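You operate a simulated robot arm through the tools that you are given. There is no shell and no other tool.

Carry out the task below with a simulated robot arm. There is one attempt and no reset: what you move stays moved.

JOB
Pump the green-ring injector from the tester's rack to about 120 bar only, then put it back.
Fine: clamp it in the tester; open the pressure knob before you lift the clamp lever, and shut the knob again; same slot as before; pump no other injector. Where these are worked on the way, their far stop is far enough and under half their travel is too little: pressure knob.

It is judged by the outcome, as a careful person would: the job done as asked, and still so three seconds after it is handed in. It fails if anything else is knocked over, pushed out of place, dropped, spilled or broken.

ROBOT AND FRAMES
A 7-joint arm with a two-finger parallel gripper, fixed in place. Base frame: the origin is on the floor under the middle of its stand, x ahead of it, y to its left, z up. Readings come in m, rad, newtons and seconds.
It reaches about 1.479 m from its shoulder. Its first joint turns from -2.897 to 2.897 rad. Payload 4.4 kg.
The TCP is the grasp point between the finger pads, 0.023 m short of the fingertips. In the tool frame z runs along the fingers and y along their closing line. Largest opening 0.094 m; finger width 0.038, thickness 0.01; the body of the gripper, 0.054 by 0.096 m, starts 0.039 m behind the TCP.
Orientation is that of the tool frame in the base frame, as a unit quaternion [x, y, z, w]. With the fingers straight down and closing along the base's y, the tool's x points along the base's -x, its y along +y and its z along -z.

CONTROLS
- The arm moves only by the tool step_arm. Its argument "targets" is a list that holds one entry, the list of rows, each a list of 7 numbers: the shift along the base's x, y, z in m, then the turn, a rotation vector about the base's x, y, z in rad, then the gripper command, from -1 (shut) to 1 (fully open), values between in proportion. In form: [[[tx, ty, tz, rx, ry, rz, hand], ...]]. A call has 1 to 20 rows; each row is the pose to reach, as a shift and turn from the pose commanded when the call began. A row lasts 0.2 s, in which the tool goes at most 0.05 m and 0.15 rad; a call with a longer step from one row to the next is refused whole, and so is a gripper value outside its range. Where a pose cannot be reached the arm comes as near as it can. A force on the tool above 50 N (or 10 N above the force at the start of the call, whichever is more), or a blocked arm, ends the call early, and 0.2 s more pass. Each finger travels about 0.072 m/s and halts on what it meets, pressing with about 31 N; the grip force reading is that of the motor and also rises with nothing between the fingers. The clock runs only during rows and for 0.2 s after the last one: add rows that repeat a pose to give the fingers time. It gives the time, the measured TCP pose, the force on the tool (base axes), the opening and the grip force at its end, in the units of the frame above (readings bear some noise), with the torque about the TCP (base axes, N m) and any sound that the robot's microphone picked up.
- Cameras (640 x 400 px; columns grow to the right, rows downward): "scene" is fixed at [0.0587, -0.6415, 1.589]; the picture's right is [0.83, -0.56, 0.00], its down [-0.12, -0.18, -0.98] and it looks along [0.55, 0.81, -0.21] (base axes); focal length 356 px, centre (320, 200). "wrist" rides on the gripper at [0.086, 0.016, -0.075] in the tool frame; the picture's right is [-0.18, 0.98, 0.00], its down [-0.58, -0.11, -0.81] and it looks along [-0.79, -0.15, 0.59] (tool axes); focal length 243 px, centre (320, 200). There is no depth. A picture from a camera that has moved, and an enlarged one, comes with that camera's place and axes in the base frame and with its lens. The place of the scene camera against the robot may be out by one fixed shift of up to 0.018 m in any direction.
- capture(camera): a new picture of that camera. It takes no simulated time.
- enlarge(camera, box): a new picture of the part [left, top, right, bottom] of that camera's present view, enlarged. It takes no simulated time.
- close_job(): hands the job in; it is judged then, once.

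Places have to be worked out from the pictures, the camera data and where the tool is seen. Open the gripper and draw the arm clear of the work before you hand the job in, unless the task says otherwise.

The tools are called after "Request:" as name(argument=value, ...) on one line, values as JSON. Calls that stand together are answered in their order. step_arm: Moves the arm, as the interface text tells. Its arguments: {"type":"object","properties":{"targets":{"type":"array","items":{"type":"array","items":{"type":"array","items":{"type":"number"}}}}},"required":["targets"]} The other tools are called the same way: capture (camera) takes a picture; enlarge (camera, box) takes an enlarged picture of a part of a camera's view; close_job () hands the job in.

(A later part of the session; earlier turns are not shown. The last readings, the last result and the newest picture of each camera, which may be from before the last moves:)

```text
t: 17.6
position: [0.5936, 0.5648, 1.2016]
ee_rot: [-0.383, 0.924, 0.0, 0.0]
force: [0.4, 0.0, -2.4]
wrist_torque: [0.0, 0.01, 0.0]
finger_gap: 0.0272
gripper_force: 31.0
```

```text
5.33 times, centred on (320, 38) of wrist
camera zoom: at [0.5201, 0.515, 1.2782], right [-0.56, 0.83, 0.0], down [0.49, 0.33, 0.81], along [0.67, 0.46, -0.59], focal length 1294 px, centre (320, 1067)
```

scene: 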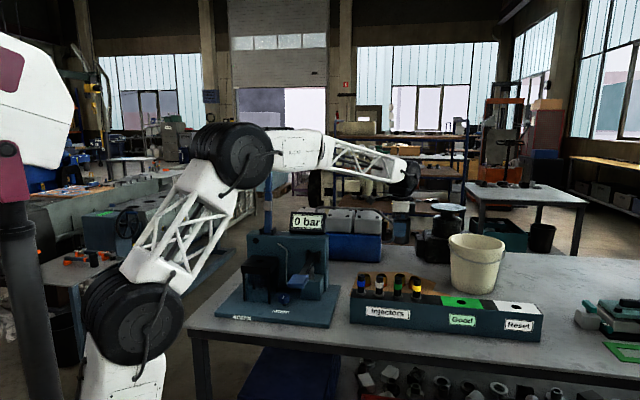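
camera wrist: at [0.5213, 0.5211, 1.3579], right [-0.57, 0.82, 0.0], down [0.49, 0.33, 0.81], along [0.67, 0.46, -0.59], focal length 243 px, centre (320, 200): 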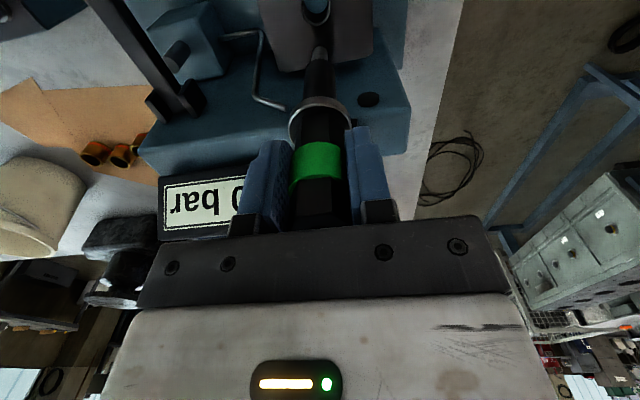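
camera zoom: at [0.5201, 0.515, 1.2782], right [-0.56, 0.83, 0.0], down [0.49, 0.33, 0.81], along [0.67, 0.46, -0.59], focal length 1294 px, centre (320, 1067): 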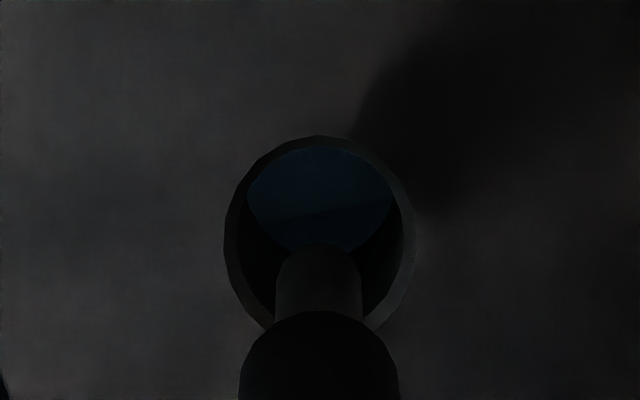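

Now nose and hole line up in both views (within ~1 mm). I lower in stages: first 35 mm so the steel nose enters the hole.

Request:
step_arm(targets=[[[0.0004, -0.0004, -0.012, 0, 0, 0, -1], [0.0004, -0.0004, -0.024, 0, 0, 0, -1], [0.0004, -0.0004, -0.035, 0, 0, 0, -1], [0.0004, -0.0004, -0.035, 0, 0, 0, -1]]])

Request:
enlarge(camera="scene", box=[235, 225, 285, 275])

Request:
enlarge(camera="wrist", box=[260, 0, 380, 90])

```text
t: 18.6
position: [0.595, 0.564, 1.1678]
ee_rot: [-0.383, 0.924, 0.0, 0.0]
force: [1.0, -0.7, -1.9]
wrist_torque: [-0.01, -0.04, -0.03]
finger_gap: 0.0273
gripper_force: 30.9
```

```text
8.00 times, centred on (260, 250) of scene
camera zoom: at [0.0587, -0.6415, 1.589], right [0.83, -0.56, 0.0], down [-0.12, -0.18, -0.98], along [0.55, 0.81, -0.21], focal length 2845 px, centre (800, -200)
```

zoom: 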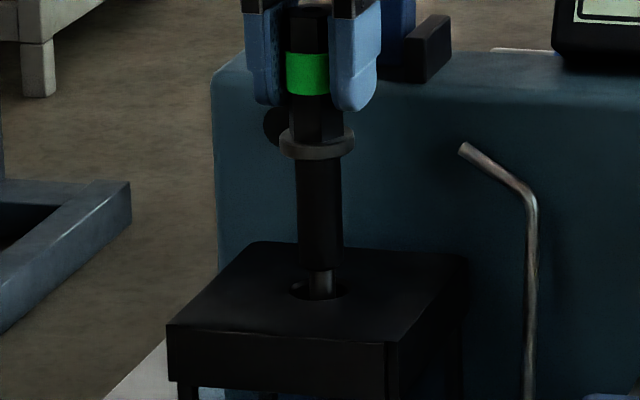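

```text
4.44 times, centred on (320, 45) of wrist
camera zoom: at [0.521, 0.513, 1.2433], right [-0.56, 0.83, 0.0], down [0.49, 0.33, 0.81], along [0.67, 0.46, -0.59], focal length 1078 px, centre (320, 889)
```

zoom: 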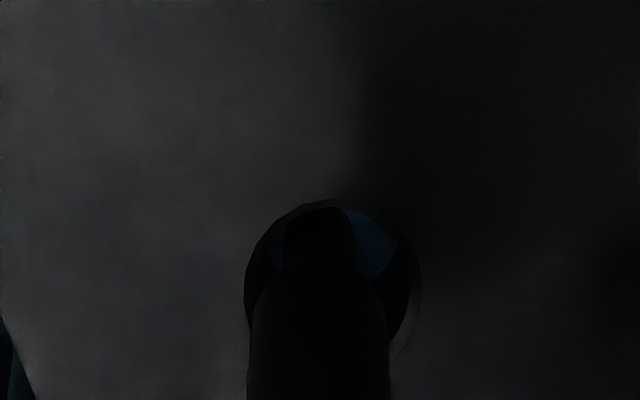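

The nose is inside the hole with no contact force. I nudge ~1 mm and continue lowering gently, watching the force.

Request:
step_arm(targets=[[[-0.0008, 0.0008, 0, 0, 0, 0, -1], [-0.0008, 0.0008, -0.01, 0, 0, 0, -1], [-0.0008, 0.0008, -0.02, 0, 0, 0, -1], [-0.0008, 0.0008, -0.03, 0, 0, 0, -1], [-0.0008, 0.0008, -0.03, 0, 0, 0, -1]]])

Request:
enlarge(camera="scene", box=[235, 225, 285, 275])

Request:
enlarge(camera="wrist", box=[240, 30, 400, 150])

```text
t: 19.8
position: [0.5938, 0.5648, 1.1364]
ee_rot: [-0.382, 0.924, 0.0, 0.0]
force: [0.6, 0.0, -3.6]
wrist_torque: [-0.01, 0.02, 0.03]
finger_gap: 0.0269
gripper_force: 31.1
```

```text
8.00 times, centred on (260, 250) of scene
camera zoom: at [0.0587, -0.6415, 1.589], right [0.83, -0.56, 0.0], down [-0.12, -0.18, -0.98], along [0.55, 0.81, -0.21], focal length 2845 px, centre (800, -200)
```

zoom: 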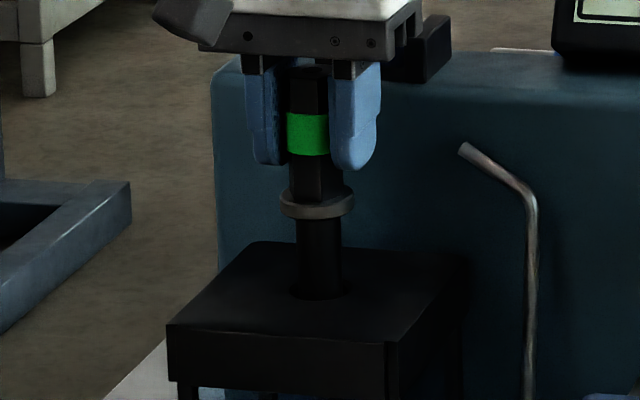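

```text
3.33 times, centred on (320, 90) of wrist
camera zoom: at [0.5208, 0.5152, 1.2128], right [-0.56, 0.83, 0.0], down [0.49, 0.33, 0.81], along [0.67, 0.46, -0.59], focal length 809 px, centre (320, 567)
```

zoom: 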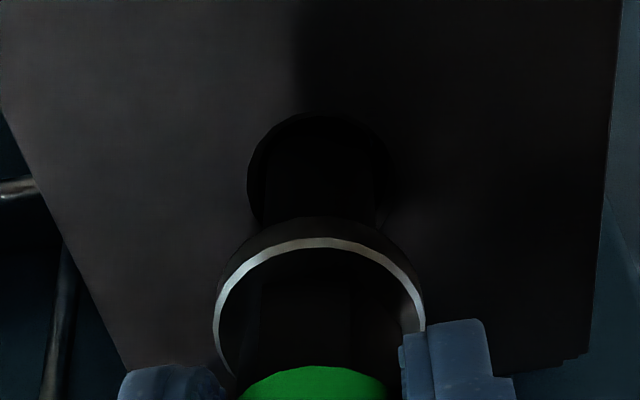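

The black body is entering freely. I continue down another 36 mm in small steps.

Request:
step_arm(targets=[[[0, 0, -0.01, 0, 0, 0, -1], [0, 0, -0.02, 0, 0, 0, -1], [0, 0, -0.028, 0, 0, 0, -1], [0, 0, -0.036, 0, 0, 0, -1], [0, 0, -0.036, 0, 0, 0, -1]]])

Request:
enlarge(camera="scene", box=[235, 225, 285, 275])

Request:
enlarge(camera="wrist", box=[220, 50, 420, 200])

```text
t: 21.0
position: [0.5917, 0.5655, 1.1009]
ee_rot: [-0.383, 0.924, 0.0, 0.0]
force: [0.6, 0.3, -3.3]
wrist_torque: [-0.02, 0.02, -0.01]
finger_gap: 0.0271
gripper_force: 30.8
```

```text
8.00 times, centred on (260, 250) of scene
camera zoom: at [0.0587, -0.6415, 1.589], right [0.83, -0.56, 0.0], down [-0.12, -0.18, -0.98], along [0.55, 0.81, -0.21], focal length 2845 px, centre (800, -200)
```

zoom: 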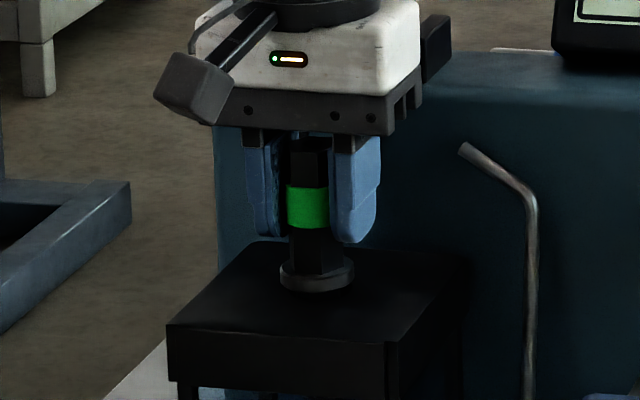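

```text
2.67 times, centred on (320, 125) of wrist
camera zoom: at [0.5195, 0.5152, 1.1764], right [-0.56, 0.83, 0.0], down [0.49, 0.33, 0.81], along [0.67, 0.46, -0.59], focal length 647 px, centre (320, 400)
```

zoom: 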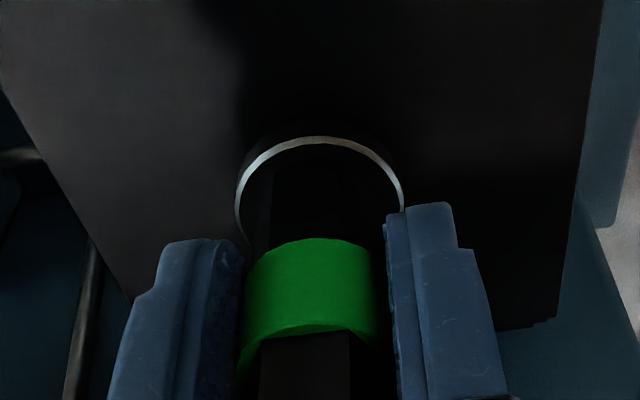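

The flange is almost on the stand. I go down in ~2 mm steps watching for seating force.

Request:
step_arm(targets=[[[0, 0, -0.002, 0, 0, 0, -1], [0, 0, -0.004, 0, 0, 0, -1], [0, 0, -0.004, 0, 0, 0, -1]]])

Request:
enlarge(camera="scene", box=[235, 225, 285, 275])

```text
t: 21.8
position: [0.5923, 0.5647, 1.0974]
ee_rot: [-0.383, 0.924, 0.0, 0.0]
force: [2.7, 1.0, -2.2]
wrist_torque: [0.05, -0.15, 0.0]
finger_gap: 0.0269
gripper_force: 30.7
```

```text
8.00 times, centred on (260, 250) of scene
camera zoom: at [0.0587, -0.6415, 1.589], right [0.83, -0.56, 0.0], down [-0.12, -0.18, -0.98], along [0.55, 0.81, -0.21], focal length 2845 px, centre (800, -200)
```

zoom: 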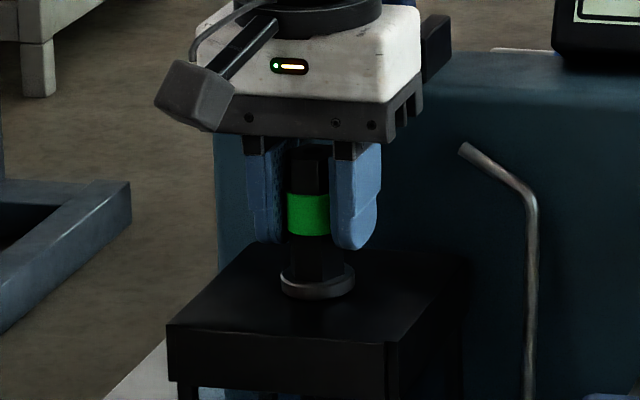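

A small lateral force (about 3 N) appears; seating is near. I go down 2–3 mm more.

Request:
step_arm(targets=[[[0, 0, -0.0015, 0, 0, 0, -1], [0, 0, -0.003, 0, 0, 0, -1], [0, 0, -0.003, 0, 0, 0, -1]]])

Request:
enlarge(camera="scene", box=[235, 225, 285, 275])

```text
t: 22.6
position: [0.5945, 0.5653, 1.0957]
ee_rot: [-0.383, 0.924, 0.0, 0.002]
force: [-4.3, 3.4, 24.3]
wrist_torque: [0.06, 0.47, -0.02]
finger_gap: 0.0275
gripper_force: 31.2
```

```text
8.00 times, centred on (260, 250) of scene
camera zoom: at [0.0587, -0.6415, 1.589], right [0.83, -0.56, 0.0], down [-0.12, -0.18, -0.98], along [0.55, 0.81, -0.21], focal length 2845 px, centre (800, -200)
```

zoom: 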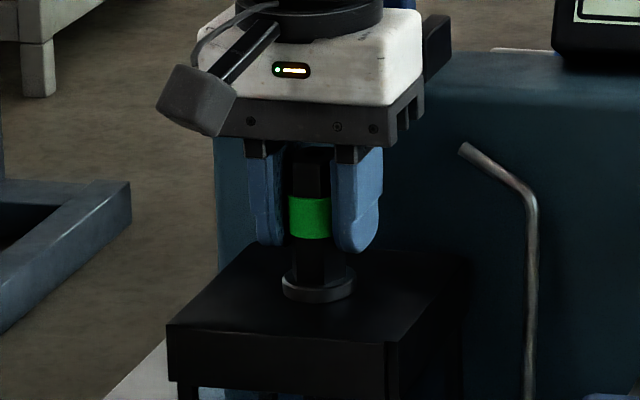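

24 N upward: the flange is seated. I relieve 1 mm, open the fingers and then rise straight up.

Request:
step_arm(targets=[[[0, 0, 0.001, 0, 0, 0, -1], [0, 0, 0.0015, 0, 0, 0, -0.5], [0, 0, 0.0015, 0, 0, 0, 0], [0, 0, 0.0015, 0, 0, 0, 0.4], [0, 0, 0.0015, 0, 0, 0, 0.4], [0, 0, 0.02, 0, 0, 0, 0.4], [0, 0, 0.05, 0, 0, 0, 0.4], [0, 0, 0.09, 0, 0, 0, 0.4], [0, 0, 0.09, 0, 0, 0, 0.4]]])

Request:
capture(camera="wrist")

Request:
enlarge(camera="scene", box=[220, 180, 310, 280])

```text
t: 24.6
position: [0.5936, 0.5644, 1.186]
ee_rot: [-0.382, 0.924, -0.001, 0.0]
force: [0.3, 0.0, -0.2]
wrist_torque: [0.0, 0.0, 0.03]
finger_gap: 0.0657
gripper_force: 0.1
```

```text
taken
camera wrist: at [0.5199, 0.5147, 1.2617], right [-0.56, 0.83, 0.0], down [0.49, 0.33, 0.81], along [0.67, 0.46, -0.59], focal length 243 px, centre (320, 200)
```

wrist: 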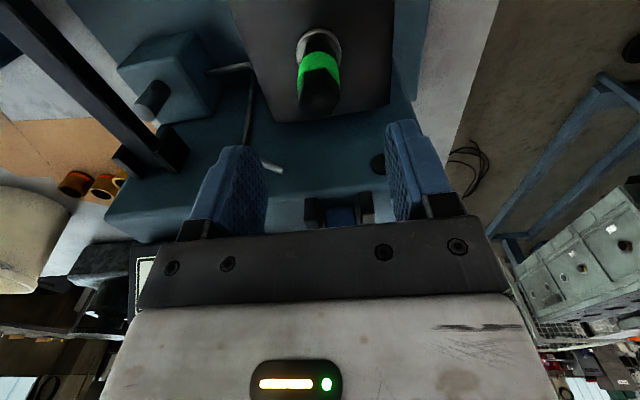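

```text
4.00 times, centred on (265, 230) of scene
camera zoom: at [0.0587, -0.6415, 1.589], right [0.83, -0.56, 0.0], down [-0.12, -0.18, -0.98], along [0.55, 0.81, -0.21], focal length 1423 px, centre (540, 80)
```

zoom: 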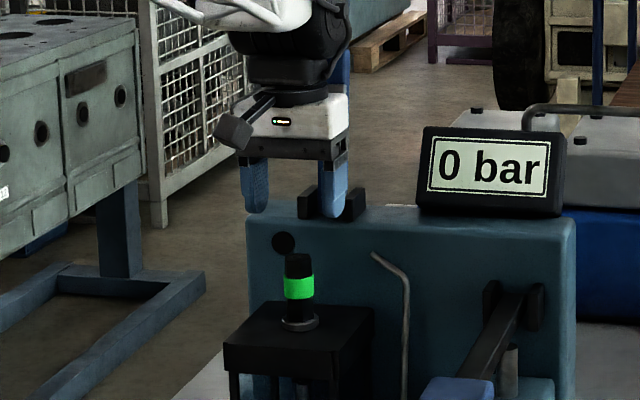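

The injector stands seated in the tester. Next is the clamp lever: I back off and rise to view it from the front at close range.

Request:
step_arm(targets=[[[-0.012, -0.012, 0.04, 0, 0, 0, 0.4], [-0.024, -0.024, 0.08, 0, 0, 0, 0.8], [-0.036, -0.036, 0.12, 0, 0, 0, 1], [-0.045, -0.045, 0.16, 0, 0, 0, 1], [-0.05, -0.05, 0.2, 0, 0, 0, 1], [-0.05, -0.05, 0.23, 0, 0, 0, 1], [-0.05, -0.05, 0.23, 0, 0, 0, 1]]])

Request:
capture(camera="wrist")

Request:
enlarge(camera="wrist", box=[250, 20, 430, 230])

Request:
enlarge(camera="scene", box=[230, 130, 330, 250])

```text
t: 26.2
position: [0.5423, 0.5125, 1.4183]
ee_rot: [-0.382, 0.924, -0.001, -0.001]
force: [0.0, 0.5, 0.0]
wrist_torque: [0.0, 0.0, -0.03]
finger_gap: 0.094
gripper_force: 0.0
```

```text
taken
camera wrist: at [0.4688, 0.4624, 1.494], right [-0.56, 0.83, 0.0], down [0.49, 0.33, 0.81], along [0.67, 0.46, -0.59], focal length 243 px, centre (320, 200)
```

wrist: 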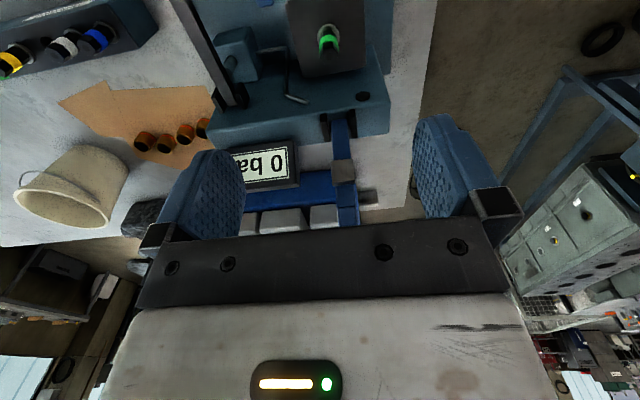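

```text
1.90 times, centred on (340, 125) of wrist
camera zoom: at [0.4688, 0.4624, 1.494], right [-0.56, 0.83, 0.0], down [0.49, 0.33, 0.81], along [0.67, 0.46, -0.59], focal length 462 px, centre (282, 343)
```

zoom: 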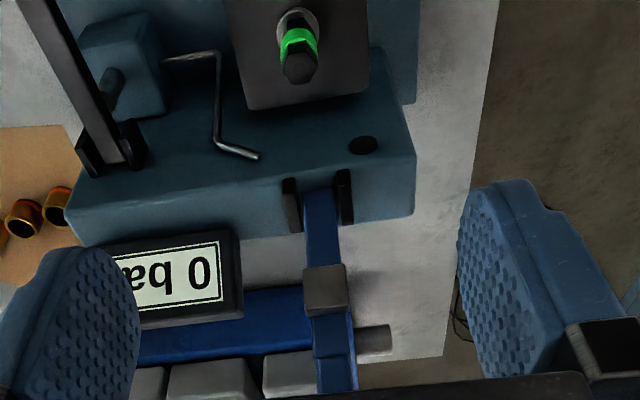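

```text
3.33 times, centred on (280, 190) of scene
camera zoom: at [0.0587, -0.6415, 1.589], right [0.83, -0.56, 0.0], down [-0.12, -0.18, -0.98], along [0.55, 0.81, -0.21], focal length 1186 px, centre (453, 233)
```

zoom: 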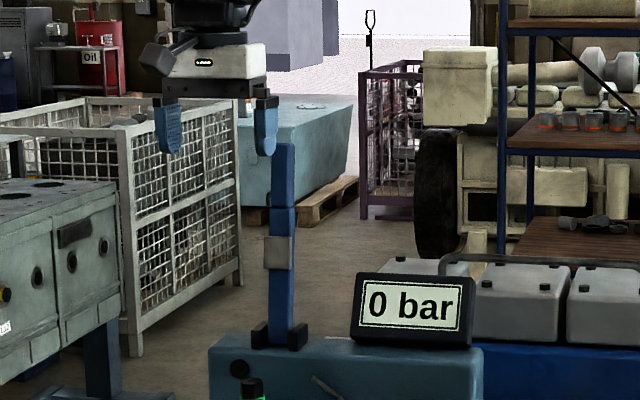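

The lever is vertical: pivot near (0.675, 0.647, 1.14), handle top z ≈ 1.377, width ≈ 29 mm. I move above the handle with fingers open, to straddle it from above.

Request:
step_arm(targets=[[[0.0, 0.0, 0.03, 0, 0, 0, 1], [0.03, 0.03, 0.045, 0, 0, 0, 1], [0.06, 0.06, 0.045, 0, 0, 0, 1], [0.09, 0.09, 0.045, 0, 0, 0, 1], [0.12, 0.12, 0.045, 0, 0, 0, 1], [0.14, 0.142, 0.045, 0, 0, 0, 1], [0.14, 0.142, 0.045, 0, 0, 0, 1]]])

Request:
capture(camera="wrist")

Request:
enlarge(camera="wrist", box=[230, 0, 430, 150])

Request:
enlarge(camera="scene", box=[230, 130, 330, 250])

```text
t: 27.8
position: [0.6835, 0.6552, 1.4592]
ee_rot: [-0.383, 0.924, 0.0, 0.0]
force: [0.1, 0.2, 0.7]
wrist_torque: [0.03, 0.03, 0.01]
finger_gap: 0.0941
gripper_force: 0.0
```

```text
taken
camera wrist: at [0.6114, 0.6053, 1.5349], right [-0.56, 0.83, 0.0], down [0.49, 0.33, 0.81], along [0.67, 0.46, -0.59], focal length 243 px, centre (320, 200)
```

wrist: 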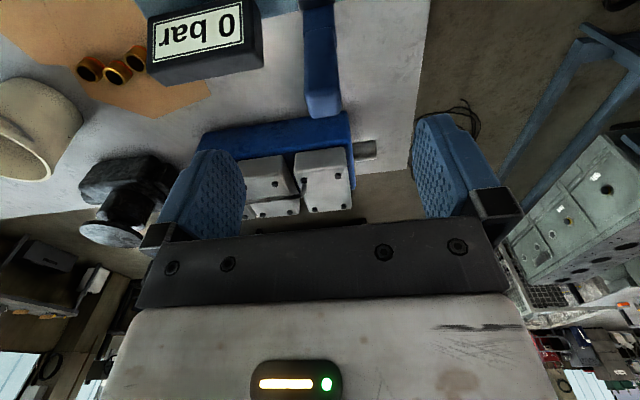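

```text
2.67 times, centred on (330, 75) of wrist
camera zoom: at [0.6114, 0.6053, 1.5349], right [-0.56, 0.83, 0.0], down [0.49, 0.33, 0.81], along [0.67, 0.46, -0.59], focal length 647 px, centre (293, 533)
```

zoom: 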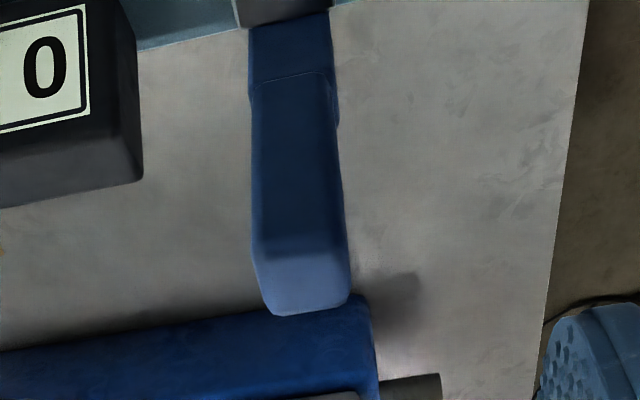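

```text
3.33 times, centred on (280, 190) of scene
camera zoom: at [0.0587, -0.6415, 1.589], right [0.83, -0.56, 0.0], down [-0.12, -0.18, -0.98], along [0.55, 0.81, -0.21], focal length 1186 px, centre (453, 233)
```

zoom: 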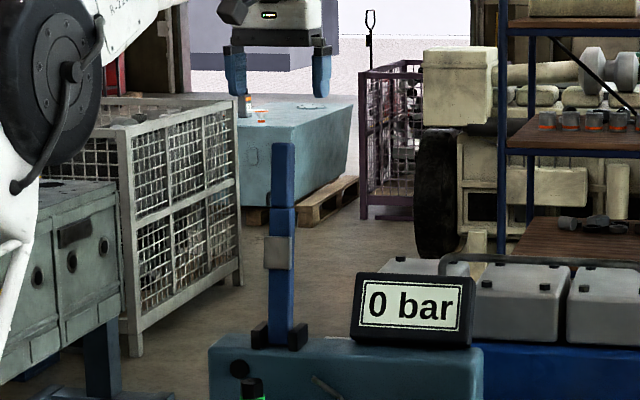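

The handle top is centred at about q=0.960 (leaning slightly backward), width 29 mm, thickness ~19 mm. I shift 12 mm back along n and descend so the handle is between the pads.

Request:
step_arm(targets=[[[0.0085, 0.0085, 0, 0, 0, 0, 1], [0.0085, 0.0085, -0.04, 0, 0, 0, 1], [0.0085, 0.0085, -0.08, 0, 0, 0, 1], [0.0085, 0.0085, -0.105, 0, 0, 0, 1], [0.0085, 0.0085, -0.105, 0, 0, 0, 1]]])

Request:
capture(camera="wrist")

Request:
enlarge(camera="scene", box=[230, 130, 330, 250])

```text
t: 29.0
position: [0.6942, 0.6636, 1.3528]
ee_rot: [-0.383, 0.924, 0.0, 0.0]
force: [0.1, 0.2, -0.1]
wrist_torque: [-0.02, 0.03, -0.01]
finger_gap: 0.094
gripper_force: 0.0
```

```text
taken
camera wrist: at [0.6208, 0.6144, 1.4296], right [-0.56, 0.83, 0.0], down [0.49, 0.33, 0.81], along [0.67, 0.46, -0.59], focal length 243 px, centre (320, 200)
```

wrist: 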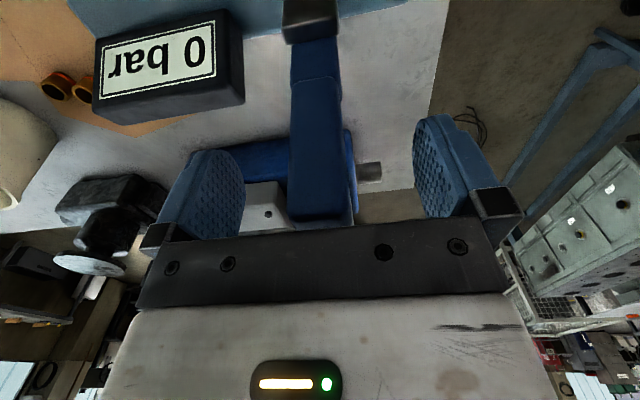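

```text
3.33 times, centred on (280, 190) of scene
camera zoom: at [0.0587, -0.6415, 1.589], right [0.83, -0.56, 0.0], down [-0.12, -0.18, -0.98], along [0.55, 0.81, -0.21], focal length 1186 px, centre (453, 233)
```

zoom: 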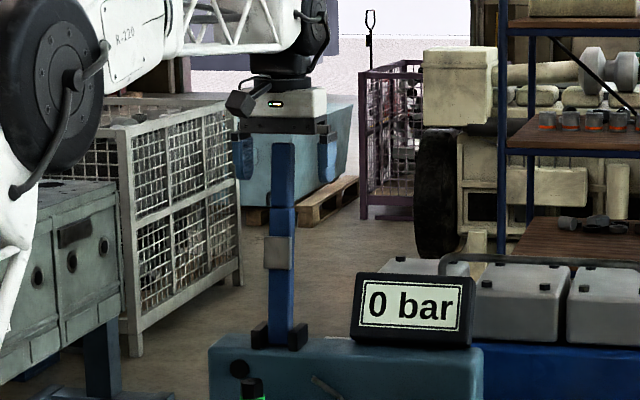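

The handle is centred between the pads. I close on it.

Request:
step_arm(targets=[[[0, 0, 0, 0, 0, 0, 0], [0, 0, 0, 0, 0, 0, -0.4], [0, 0, 0, 0, 0, 0, -0.4], [0, 0, 0, 0, 0, 0, -0.4]]])

Request:
capture(camera="wrist")

```text
t: 30.0
position: [0.6939, 0.6649, 1.3541]
ee_rot: [-0.383, 0.924, 0.0, 0.0]
force: [-0.8, -0.3, -0.2]
wrist_torque: [0.01, 0.01, -0.01]
finger_gap: 0.0283
gripper_force: 0.0
```

```text
taken
camera wrist: at [0.6207, 0.6143, 1.43], right [-0.56, 0.83, 0.0], down [0.49, 0.33, 0.81], along [0.67, 0.46, -0.59], focal length 243 px, centre (320, 200)
```

wrist: 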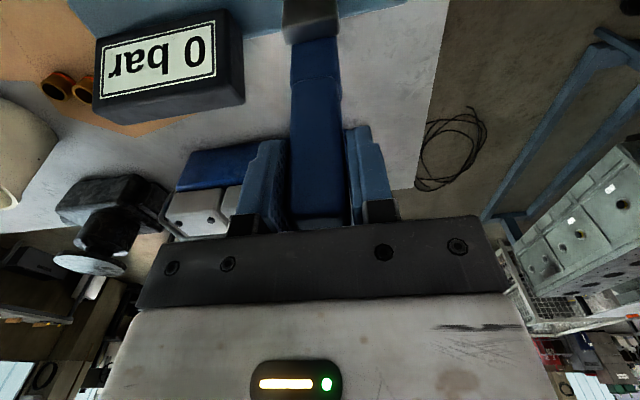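

Gap 28.3 mm is just the commanded value without contact; I close fully to grip the handle.

Request:
step_arm(targets=[[[0, 0, 0, 0, 0, 0, -1], [0, 0, 0, 0, 0, 0, -1], [0, 0, 0, 0, 0, 0, -1]]])

```text
t: 30.8
position: [0.6922, 0.6652, 1.3549]
ee_rot: [-0.383, 0.924, 0.0, 0.0]
force: [-11.2, 11.2, -0.5]
wrist_torque: [0.18, 0.17, -0.22]
finger_gap: 0.0251
gripper_force: 45.2
```

Gripped at 25.1 mm with a small sideways load, meaning I'm ~1 mm off. I relieve that and begin swinging the lever forward along its arc, first to about 23° past vertical.

Request:
step_arm(targets=[[[-0.001, 0.001, 0, 0, 0, 0, -1], [-0.0126, -0.0106, 0.0, 0, 0, 0, -1], [-0.0243, -0.0223, -0.0003, 0, 0, 0, -1], [-0.036, -0.034, -0.0025, 0, 0, 0, -1], [-0.0472, -0.0452, -0.0057, 0, 0, 0, -1], [-0.0582, -0.0562, -0.0105, 0, 0, 0, -1], [-0.0692, -0.0672, -0.0162, 0, 0, 0, -1], [-0.0692, -0.0672, -0.0162, 0, 0, 0, -1]]])

Request:
capture(camera="wrist")

Request:
enlarge(camera="scene", box=[220, 140, 320, 270])

```text
t: 32.4
position: [0.6283, 0.5971, 1.3407]
ee_rot: [-0.382, 0.924, 0.0, 0.001]
force: [4.4, -15.0, 2.0]
wrist_torque: [-0.15, 1.8, 1.37]
finger_gap: 0.0246
gripper_force: 45.0
stopped in row 8: the force on the tool passed its limit at 76 N (the readings are from after the stop); the commanded pose is now the measured one
```

```text
taken
camera wrist: at [0.5535, 0.5485, 1.4155], right [-0.56, 0.83, 0.0], down [0.49, 0.33, 0.81], along [0.67, 0.45, -0.59], focal length 243 px, centre (320, 200)
```

wrist: 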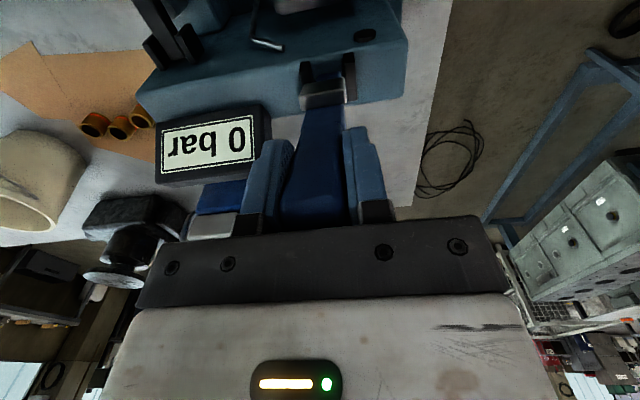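

```text
3.08 times, centred on (270, 205) of scene
camera zoom: at [0.0587, -0.6415, 1.589], right [0.83, -0.56, 0.0], down [-0.12, -0.18, -0.98], along [0.55, 0.81, -0.21], focal length 1094 px, centre (474, 185)
```

zoom: 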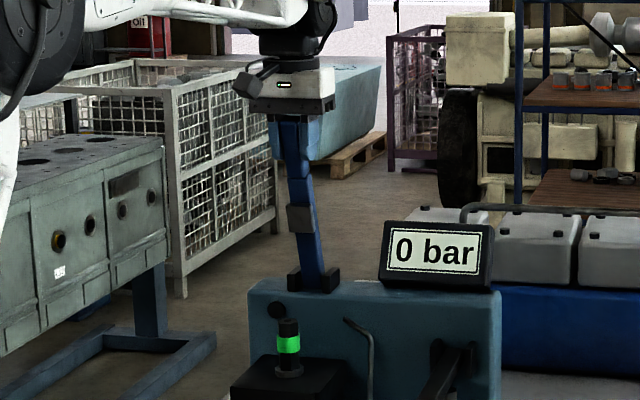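

The lever follows (now ~25° forward), but my fixed hand orientation twists against it (76 N peak). I let the hand rotate with the lever about e1 to relieve the twist, and watch the torque.

Request:
step_arm(targets=[[[0, 0, 0, 0.05, -0.05, 0, -1], [0, 0, 0, 0.1, -0.1, 0, -1], [0, 0, 0, 0.15, -0.15, 0, -1], [0, 0, 0, 0.15, -0.15, 0, -1]]])

```text
t: 33.4
position: [0.626, 0.5989, 1.3401]
ee_rot: [-0.379, 0.919, 0.04, 0.099]
force: [16.2, -26.1, 1.4]
wrist_torque: [-0.24, 1.27, 1.42]
finger_gap: 0.0245
gripper_force: 44.2
```

There's ~30 N sideways load along e1 and a +z torque, so I shift ~2 mm along +e1 and yaw slightly to find the unloaded pose.

Request:
step_arm(targets=[[[0.0007, -0.0007, 0, 0, 0, 0.015, -1], [0.0014, -0.0014, 0, 0, 0, 0.03, -1], [0.0014, -0.0014, 0, 0, 0, 0.03, -1]]])

```text
t: 34.2
position: [0.627, 0.5993, 1.3397]
ee_rot: [-0.393, 0.913, 0.041, 0.097]
force: [2.3, 0.2, -3.3]
wrist_torque: [-0.8, -1.2, -1.54]
finger_gap: 0.0256
gripper_force: 44.3
```

That nearly zeroed the force; the yaw wants about +0.015 rad (tester yaw ≈ 46°). R matches my pivot estimate, so I continue the arc with the hand tilting along with the lever, to about 45°.

Request:
step_arm(targets=[[[-0.0066, -0.0068, -0.004, 0.0287, -0.0279, -0.015, -1], [-0.0132, -0.0136, -0.0087, 0.0574, -0.0557, -0.015, -1], [-0.0195, -0.0201, -0.0138, 0.0861, -0.0835, -0.015, -1], [-0.0257, -0.0265, -0.0192, 0.1148, -0.1114, -0.015, -1], [-0.0317, -0.0327, -0.0253, 0.1435, -0.1392, -0.015, -1], [-0.0377, -0.0388, -0.0317, 0.1722, -0.1671, -0.015, -1], [-0.0431, -0.0444, -0.0385, 0.2009, -0.195, -0.015, -1], [-0.0484, -0.05, -0.0456, 0.2296, -0.2228, -0.015, -1], [-0.0484, -0.05, -0.0456, 0.2296, -0.2228, -0.015, -1]]])

Request:
enlarge(camera="scene", box=[210, 140, 330, 290])

```text
t: 35.3
position: [0.5999, 0.5719, 1.3227]
ee_rot: [-0.381, 0.904, 0.075, 0.176]
force: [-18.7, 4.1, 3.0]
wrist_torque: [-1.58, 0.25, -2.2]
finger_gap: 0.0253
gripper_force: 44.7
stopped in row 5: the force on the tool passed its limit at 55 N (the readings are from after the stop); the commanded pose is now the measured one
```

```text
2.67 times, centred on (270, 215) of scene
camera zoom: at [0.0587, -0.6415, 1.589], right [0.83, -0.56, 0.0], down [-0.12, -0.18, -0.98], along [0.55, 0.81, -0.21], focal length 948 px, centre (453, 160)
```

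zoom: 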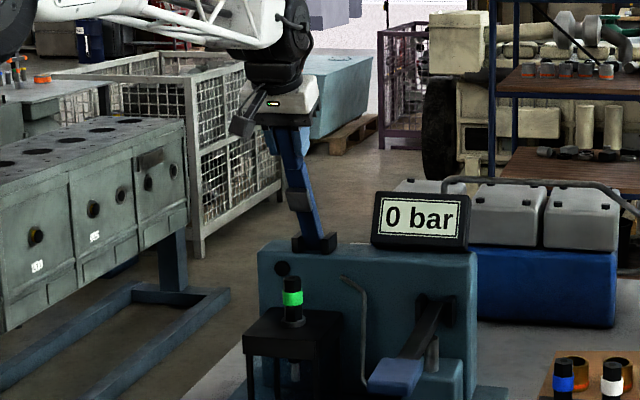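

The rigid grip builds side load from millimetre path errors (55 N). The lever seems light, so I open just slightly to see whether it holds its angle by itself.

Request:
step_arm(targets=[[[0, 0, 0, 0, 0, 0, -0.44], [0, 0, 0, 0, 0, 0, -0.4], [0, 0, 0, 0, 0, 0, -0.4]]])

Request:
capture(camera="wrist")

Request:
enlarge(camera="scene", box=[210, 140, 330, 290])

```text
t: 36.1
position: [0.6009, 0.5702, 1.3224]
ee_rot: [-0.382, 0.904, 0.075, 0.177]
force: [0.3, -0.5, 0.1]
wrist_torque: [0.01, -0.02, 0.01]
finger_gap: 0.0282
gripper_force: 0.0
```

```text
taken
camera wrist: at [0.5125, 0.5041, 1.3598], right [-0.59, 0.81, 0.07], down [0.24, 0.09, 0.97], along [0.77, 0.58, -0.25], focal length 243 px, centre (320, 200)
```

wrist: 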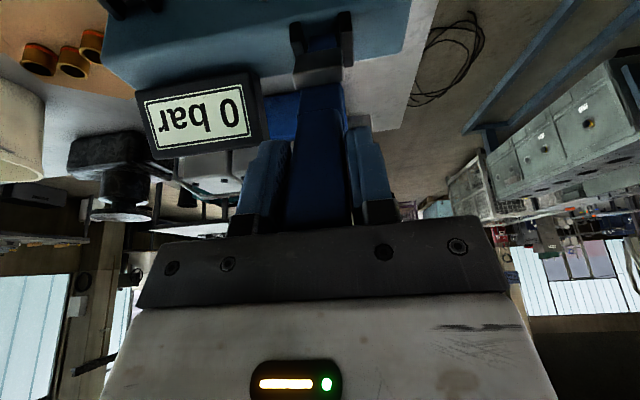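

```text
2.67 times, centred on (270, 215) of scene
camera zoom: at [0.0587, -0.6415, 1.589], right [0.83, -0.56, 0.0], down [-0.12, -0.18, -0.98], along [0.55, 0.81, -0.21], focal length 948 px, centre (453, 160)
```

zoom: 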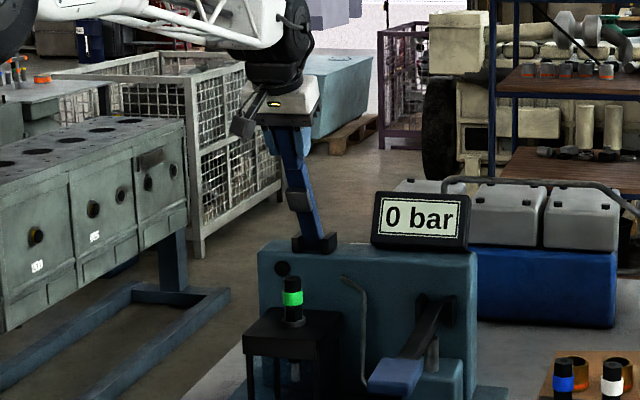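

The lever holds its position on its own, so no grip is needed. I release, lift clear along the tool axis, straighten the hand, and move behind the lever with closed fingers to push it down instead.

Request:
step_arm(targets=[[[0, 0, 0, 0, 0, 0, 0.2], [0, 0, 0, 0, 0, 0, 1], [0, 0, 0, 0, 0, 0, 1], [-0.008, -0.008, 0.035, 0, 0, 0, 1], [-0.016, -0.016, 0.07, 0, 0, 0, 1], [-0.024, -0.024, 0.105, 0, 0, 0, 1], [-0.008, -0.008, 0.12, -0.092, 0.0903, -0.0047, 1], [0.012, 0.012, 0.12, -0.184, 0.181, -0.0093, 1], [0.03, 0.03, 0.12, -0.276, 0.271, -0.014, 1], [0.0395, 0.0405, 0.12, -0.276, 0.271, -0.014, 0], [0.0395, 0.0405, 0.12, -0.276, 0.271, -0.014, -1], [0.0395, 0.0405, 0.12, -0.276, 0.271, -0.014, -1], [0.0395, 0.0405, 0.12, -0.276, 0.271, -0.014, -1]]])

Request:
capture(camera="wrist")

Request:
enlarge(camera="scene", box=[210, 120, 330, 270])

```text
t: 38.9
position: [0.6396, 0.6124, 1.4443]
ee_rot: [-0.382, 0.924, -0.001, -0.001]
force: [1.1, -0.6, 0.1]
wrist_torque: [-0.03, 0.01, 0.0]
finger_gap: 0.0
gripper_force: 30.8
```

```text
taken
camera wrist: at [0.5673, 0.5615, 1.519], right [-0.56, 0.83, 0.0], down [0.49, 0.34, 0.81], along [0.67, 0.45, -0.59], focal length 243 px, centre (320, 200)
```

wrist: 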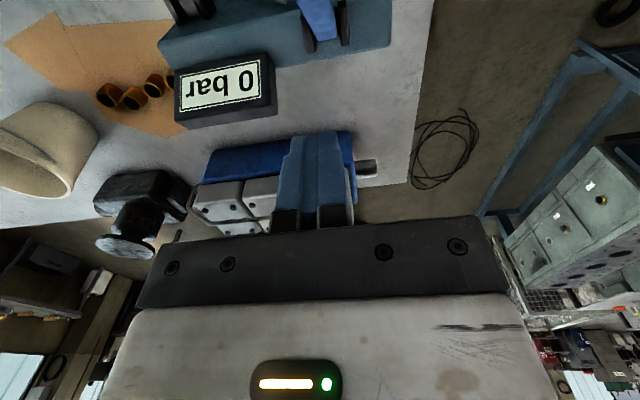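

```text
2.67 times, centred on (270, 195) of scene
camera zoom: at [0.0587, -0.6415, 1.589], right [0.83, -0.56, 0.0], down [-0.12, -0.18, -0.98], along [0.55, 0.81, -0.21], focal length 948 px, centre (453, 213)
```

zoom: 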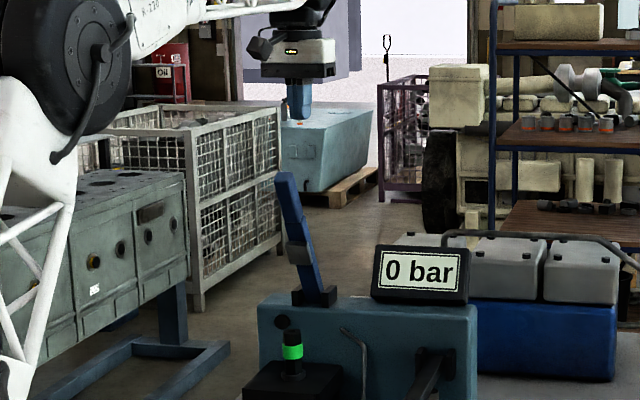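

The fingers are closed behind/above the lever, which still sits at about 32°. I descend behind it (about 10 mm clearance) before pushing.

Request:
step_arm(targets=[[[0.002, 0.002, -0.04, 0, 0, 0, -1], [0.003, 0.003, -0.08, 0, 0, 0, -1], [0.003, 0.003, -0.115, 0, 0, 0, -1], [0.003, 0.003, -0.115, 0, 0, 0, -1]]])

Request:
capture(camera="wrist")

Request:
enlarge(camera="scene", box=[230, 150, 310, 250])

```text
t: 39.9
position: [0.6432, 0.614, 1.3285]
ee_rot: [-0.383, 0.924, -0.001, 0.0]
force: [-0.6, -0.4, -0.2]
wrist_torque: [0.0, 0.0, 0.01]
finger_gap: 0.0003
gripper_force: 30.7
```

```text
taken
camera wrist: at [0.5698, 0.5642, 1.4038], right [-0.56, 0.83, 0.0], down [0.49, 0.34, 0.81], along [0.67, 0.45, -0.59], focal length 243 px, centre (320, 200)
```

wrist: 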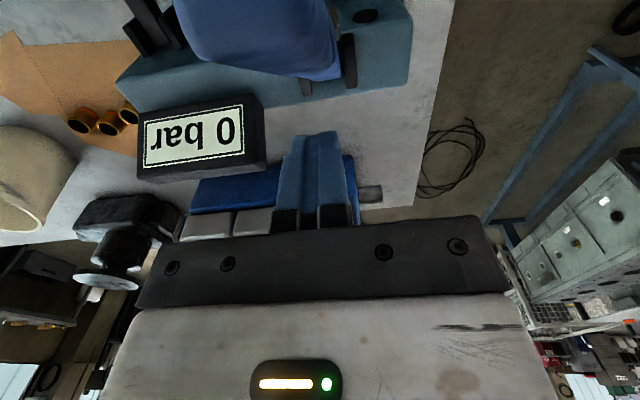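

```text
4.00 times, centred on (270, 200) of scene
camera zoom: at [0.0587, -0.6415, 1.589], right [0.83, -0.56, 0.0], down [-0.12, -0.18, -0.98], along [0.55, 0.81, -0.21], focal length 1423 px, centre (520, 200)
```

zoom: 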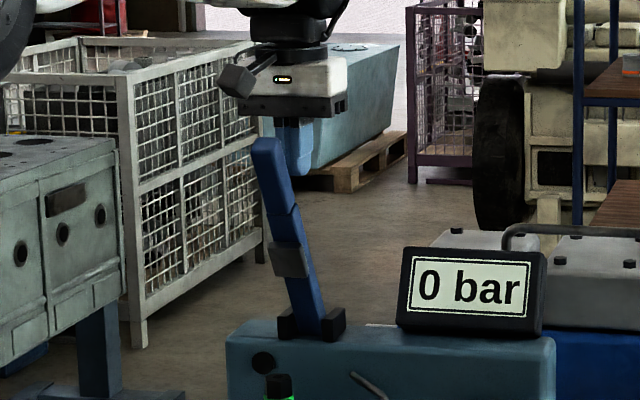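

Clear of contact. Now I push the lever forward and down along its arc with the rounded fingertips, to about 60°.

Request:
step_arm(targets=[[[-0.0095, -0.0095, 0, 0, 0, 0, -1], [-0.0189, -0.0189, 0, 0, 0, 0, -1], [-0.0255, -0.0255, -0.005, 0, 0, 0, -1], [-0.0318, -0.0318, -0.01, 0, 0, 0, -1], [-0.038, -0.038, -0.0155, 0, 0, 0, -1], [-0.0439, -0.0439, -0.0214, 0, 0, 0, -1], [-0.0488, -0.0488, -0.0268, 0, 0, 0, -1], [-0.0534, -0.0534, -0.0324, 0, 0, 0, -1], [-0.0578, -0.0578, -0.0383, 0, 0, 0, -1], [-0.0621, -0.0621, -0.0444, 0, 0, 0, -1], [-0.0662, -0.0662, -0.0508, 0, 0, 0, -1], [-0.07, -0.07, -0.0573, 0, 0, 0, -1], [-0.07, -0.07, -0.0573, 0, 0, 0, -1]]])

Request:
capture(camera="wrist")

Request:
enlarge(camera="scene", box=[230, 150, 310, 280])

```text
t: 42.7
position: [0.5723, 0.5458, 1.2699]
ee_rot: [-0.383, 0.924, -0.001, -0.002]
force: [-0.1, 0.4, -1.0]
wrist_torque: [-0.02, -0.03, 0.02]
finger_gap: 0.0
gripper_force: 30.9
```

```text
taken
camera wrist: at [0.4999, 0.4955, 1.3449], right [-0.56, 0.83, 0.0], down [0.49, 0.34, 0.81], along [0.67, 0.45, -0.59], focal length 243 px, centre (320, 200)
```

wrist: 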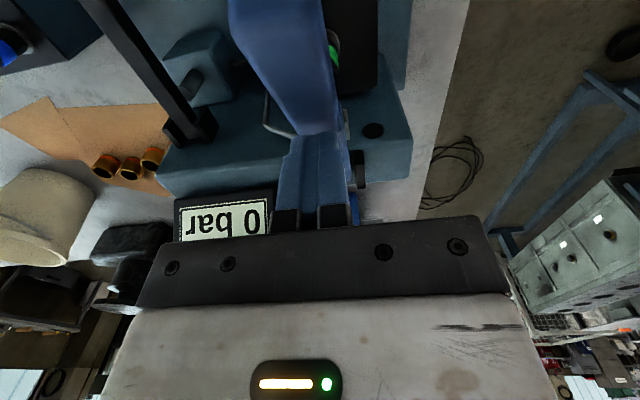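

```text
3.08 times, centred on (270, 215) of scene
camera zoom: at [0.0587, -0.6415, 1.589], right [0.83, -0.56, 0.0], down [-0.12, -0.18, -0.98], along [0.55, 0.81, -0.21], focal length 1094 px, centre (474, 154)
```

zoom: 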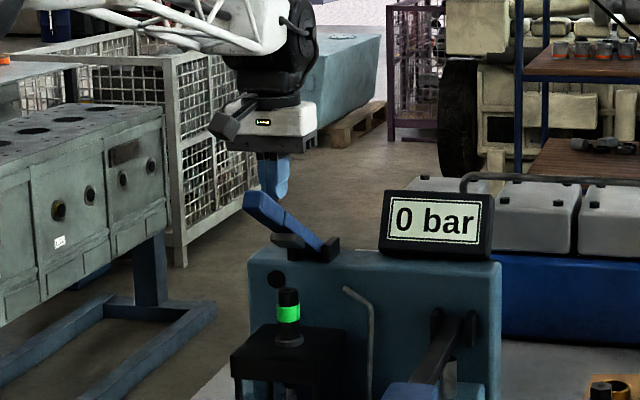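

It rotates smoothly with almost no force. I continue pushing down to about 80°.

Request:
step_arm(targets=[[[-0.0036, -0.0036, -0.007, 0, 0, 0, -1], [-0.0071, -0.0071, -0.014, 0, 0, 0, -1], [-0.0103, -0.0103, -0.0213, 0, 0, 0, -1], [-0.0134, -0.0134, -0.0287, 0, 0, 0, -1], [-0.0161, -0.0161, -0.0364, 0, 0, 0, -1], [-0.0187, -0.0187, -0.0442, 0, 0, 0, -1], [-0.0209, -0.0209, -0.0522, 0, 0, 0, -1], [-0.023, -0.023, -0.0602, 0, 0, 0, -1], [-0.023, -0.023, -0.0602, 0, 0, 0, -1]]])

Request:
capture(camera="wrist")

Request:
enlarge(camera="scene", box=[230, 170, 310, 280])

```text
t: 44.7
position: [0.5504, 0.5219, 1.2094]
ee_rot: [-0.383, 0.924, -0.001, -0.001]
force: [-0.1, 0.2, -0.7]
wrist_torque: [0.0, 0.01, -0.03]
finger_gap: 0.0
gripper_force: 31.3
```

```text
taken
camera wrist: at [0.4767, 0.4724, 1.2856], right [-0.56, 0.83, 0.0], down [0.49, 0.34, 0.81], along [0.67, 0.45, -0.59], focal length 243 px, centre (320, 200)
```

wrist: 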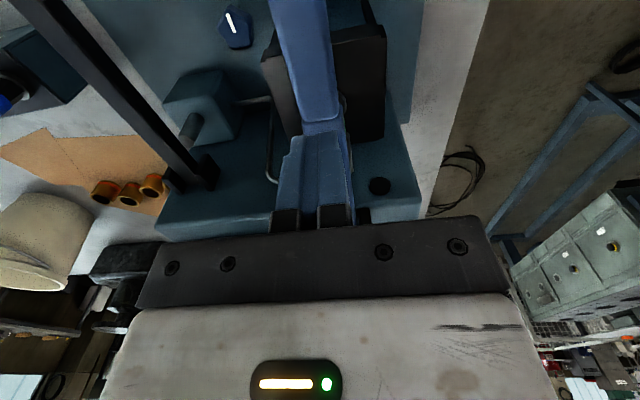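

```text
3.64 times, centred on (270, 225) of scene
camera zoom: at [0.0587, -0.6415, 1.589], right [0.83, -0.56, 0.0], down [-0.12, -0.18, -0.98], along [0.55, 0.81, -0.21], focal length 1293 px, centre (502, 109)
```

zoom: 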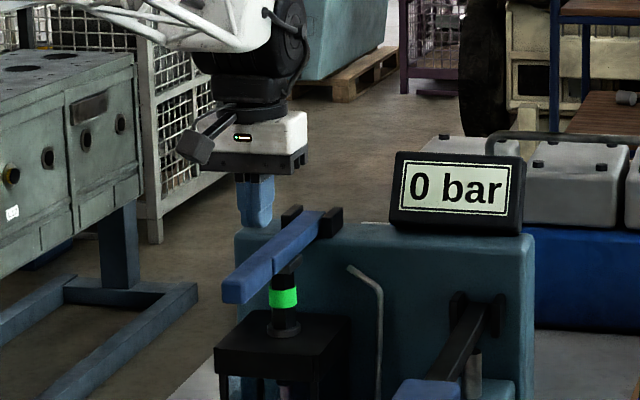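

The lever has dropped ahead of my fingers to about horizontal over the injector. I press down gently at the handle until I feel firm contact.

Request:
step_arm(targets=[[[-0.003, -0.003, -0.01, 0, 0, 0, -1], [-0.003, -0.003, -0.018, 0, 0, 0, -1], [-0.003, -0.003, -0.024, 0, 0, 0, -1], [-0.003, -0.003, -0.024, 0, 0, 0, -1]]])

Request:
enlarge(camera="scene", box=[230, 190, 300, 280])

Request:
enlarge(camera="wrist", box=[220, 0, 420, 230])

```text
t: 45.7
position: [0.547, 0.5181, 1.1856]
ee_rot: [-0.383, 0.924, -0.002, 0.0]
force: [0.8, 1.1, -0.6]
wrist_torque: [-0.01, 0.0, 0.01]
finger_gap: 0.0
gripper_force: 31.2
```

```text
4.44 times, centred on (265, 235) of scene
camera zoom: at [0.0587, -0.6415, 1.589], right [0.83, -0.56, 0.0], down [-0.12, -0.18, -0.98], along [0.55, 0.81, -0.21], focal length 1581 px, centre (564, 44)
```

zoom: 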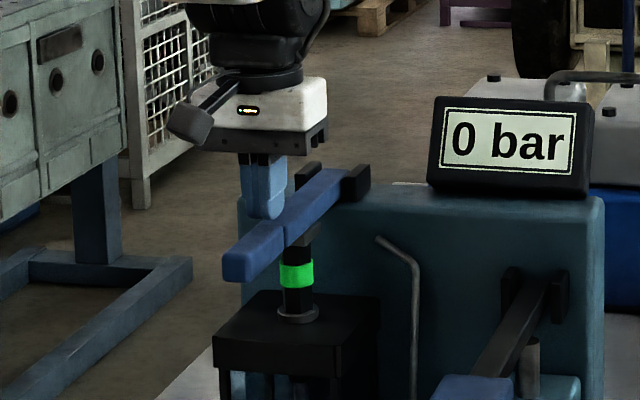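

```text
1.74 times, centred on (320, 115) of wrist
camera zoom: at [0.4742, 0.4684, 1.2614], right [-0.56, 0.83, 0.0], down [0.49, 0.34, 0.81], along [0.67, 0.45, -0.59], focal length 422 px, centre (320, 348)
```

zoom: 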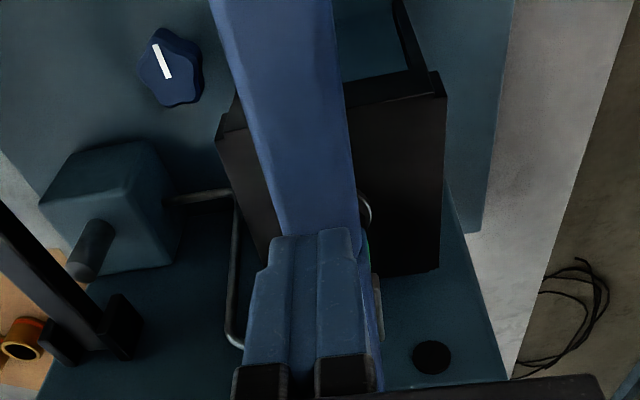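

Fingertips are just above the lever. I continue down in 3 mm steps looking for contact.

Request:
step_arm(targets=[[[0, 0, -0.004, 0, 0, 0, -1], [0, 0, -0.008, 0, 0, 0, -1], [0, 0, -0.011, 0, 0, 0, -1], [0, 0, -0.011, 0, 0, 0, -1]]])

Request:
enlarge(camera="scene", box=[235, 195, 295, 275])

```text
t: 46.7
position: [0.5478, 0.5183, 1.1774]
ee_rot: [-0.383, 0.924, 0.0, 0.001]
force: [-7.5, -10.3, 28.1]
wrist_torque: [-0.31, 0.28, 0.05]
finger_gap: 0.0
gripper_force: 31.4
```

```text
5.00 times, centred on (265, 235) of scene
camera zoom: at [0.0587, -0.6415, 1.589], right [0.83, -0.56, 0.0], down [-0.12, -0.18, -0.98], along [0.55, 0.81, -0.21], focal length 1778 px, centre (595, 25)
```

zoom: 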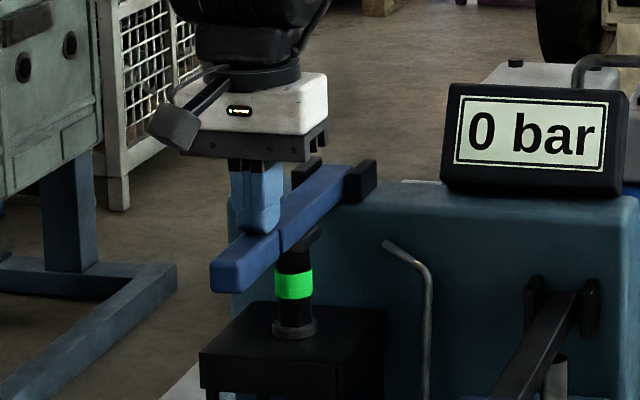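

The lever is firmly down on the injector (28 N). I lift off and move to a point in front of the knob for a careful look at its surroundings and to confirm the lever stays down.

Request:
step_arm(targets=[[[0, 0, 0.04, 0, 0, 0, -1], [0, 0, 0.085, 0, 0, 0, -1], [-0.007, -0.046, 0.085, 0, 0, 0, 0], [-0.014, -0.092, 0.085, 0, 0, 0, 1], [-0.021, -0.138, 0.085, 0, 0, 0, 1], [-0.0283, -0.1838, 0.085, 0, 0, 0, 1], [-0.0283, -0.1838, 0.085, 0, 0, 0, 1]]])

Request:
capture(camera="wrist")

Request:
enlarge(camera="wrist", box=[220, 0, 440, 160])

Request:
enlarge(camera="scene", box=[230, 180, 340, 330])

```text
t: 48.3
position: [0.5192, 0.3314, 1.2595]
ee_rot: [-0.382, 0.924, -0.001, 0.0]
force: [0.8, 0.2, 0.2]
wrist_torque: [-0.01, -0.02, 0.01]
finger_gap: 0.0941
gripper_force: 0.1
```

```text
taken
camera wrist: at [0.4462, 0.2807, 1.3351], right [-0.56, 0.83, 0.0], down [0.49, 0.34, 0.81], along [0.67, 0.45, -0.59], focal length 243 px, centre (320, 200)
```

wrist: 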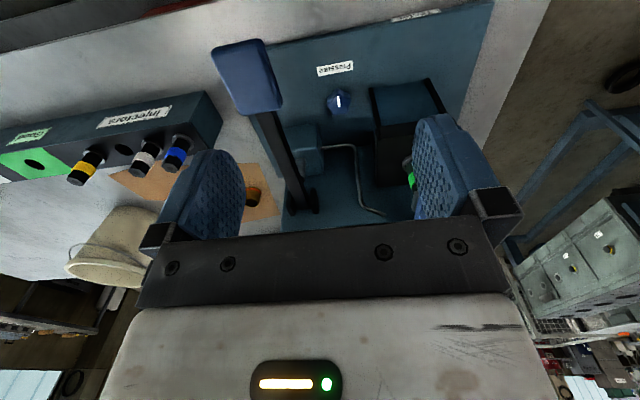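

```text
2.50 times, centred on (330, 80) of wrist
camera zoom: at [0.4462, 0.2807, 1.3351], right [-0.56, 0.83, 0.0], down [0.49, 0.34, 0.81], along [0.67, 0.45, -0.59], focal length 606 px, centre (295, 500)
```

zoom: 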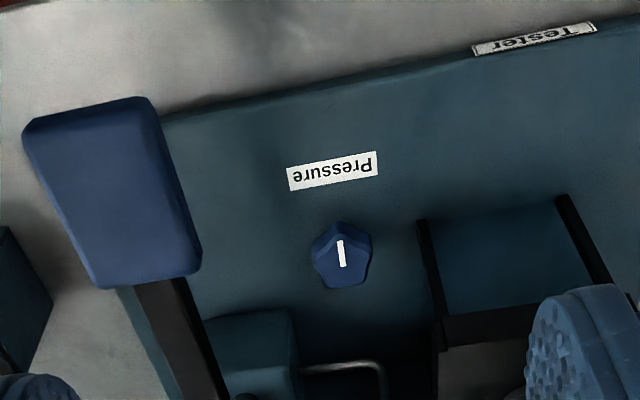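

```text
2.67 times, centred on (285, 255) of scene
camera zoom: at [0.0587, -0.6415, 1.589], right [0.83, -0.56, 0.0], down [-0.12, -0.18, -0.98], along [0.55, 0.81, -0.21], focal length 948 px, centre (413, 53)
```

zoom: 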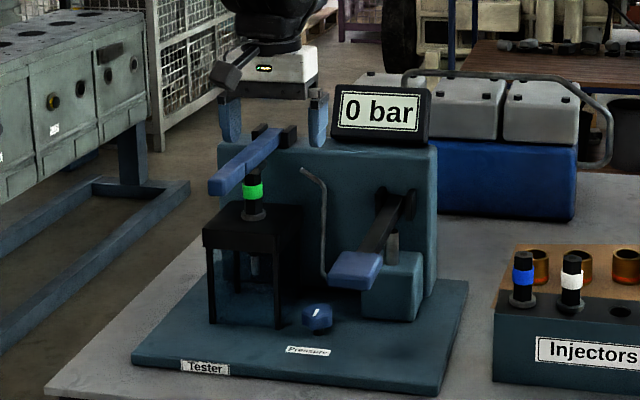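

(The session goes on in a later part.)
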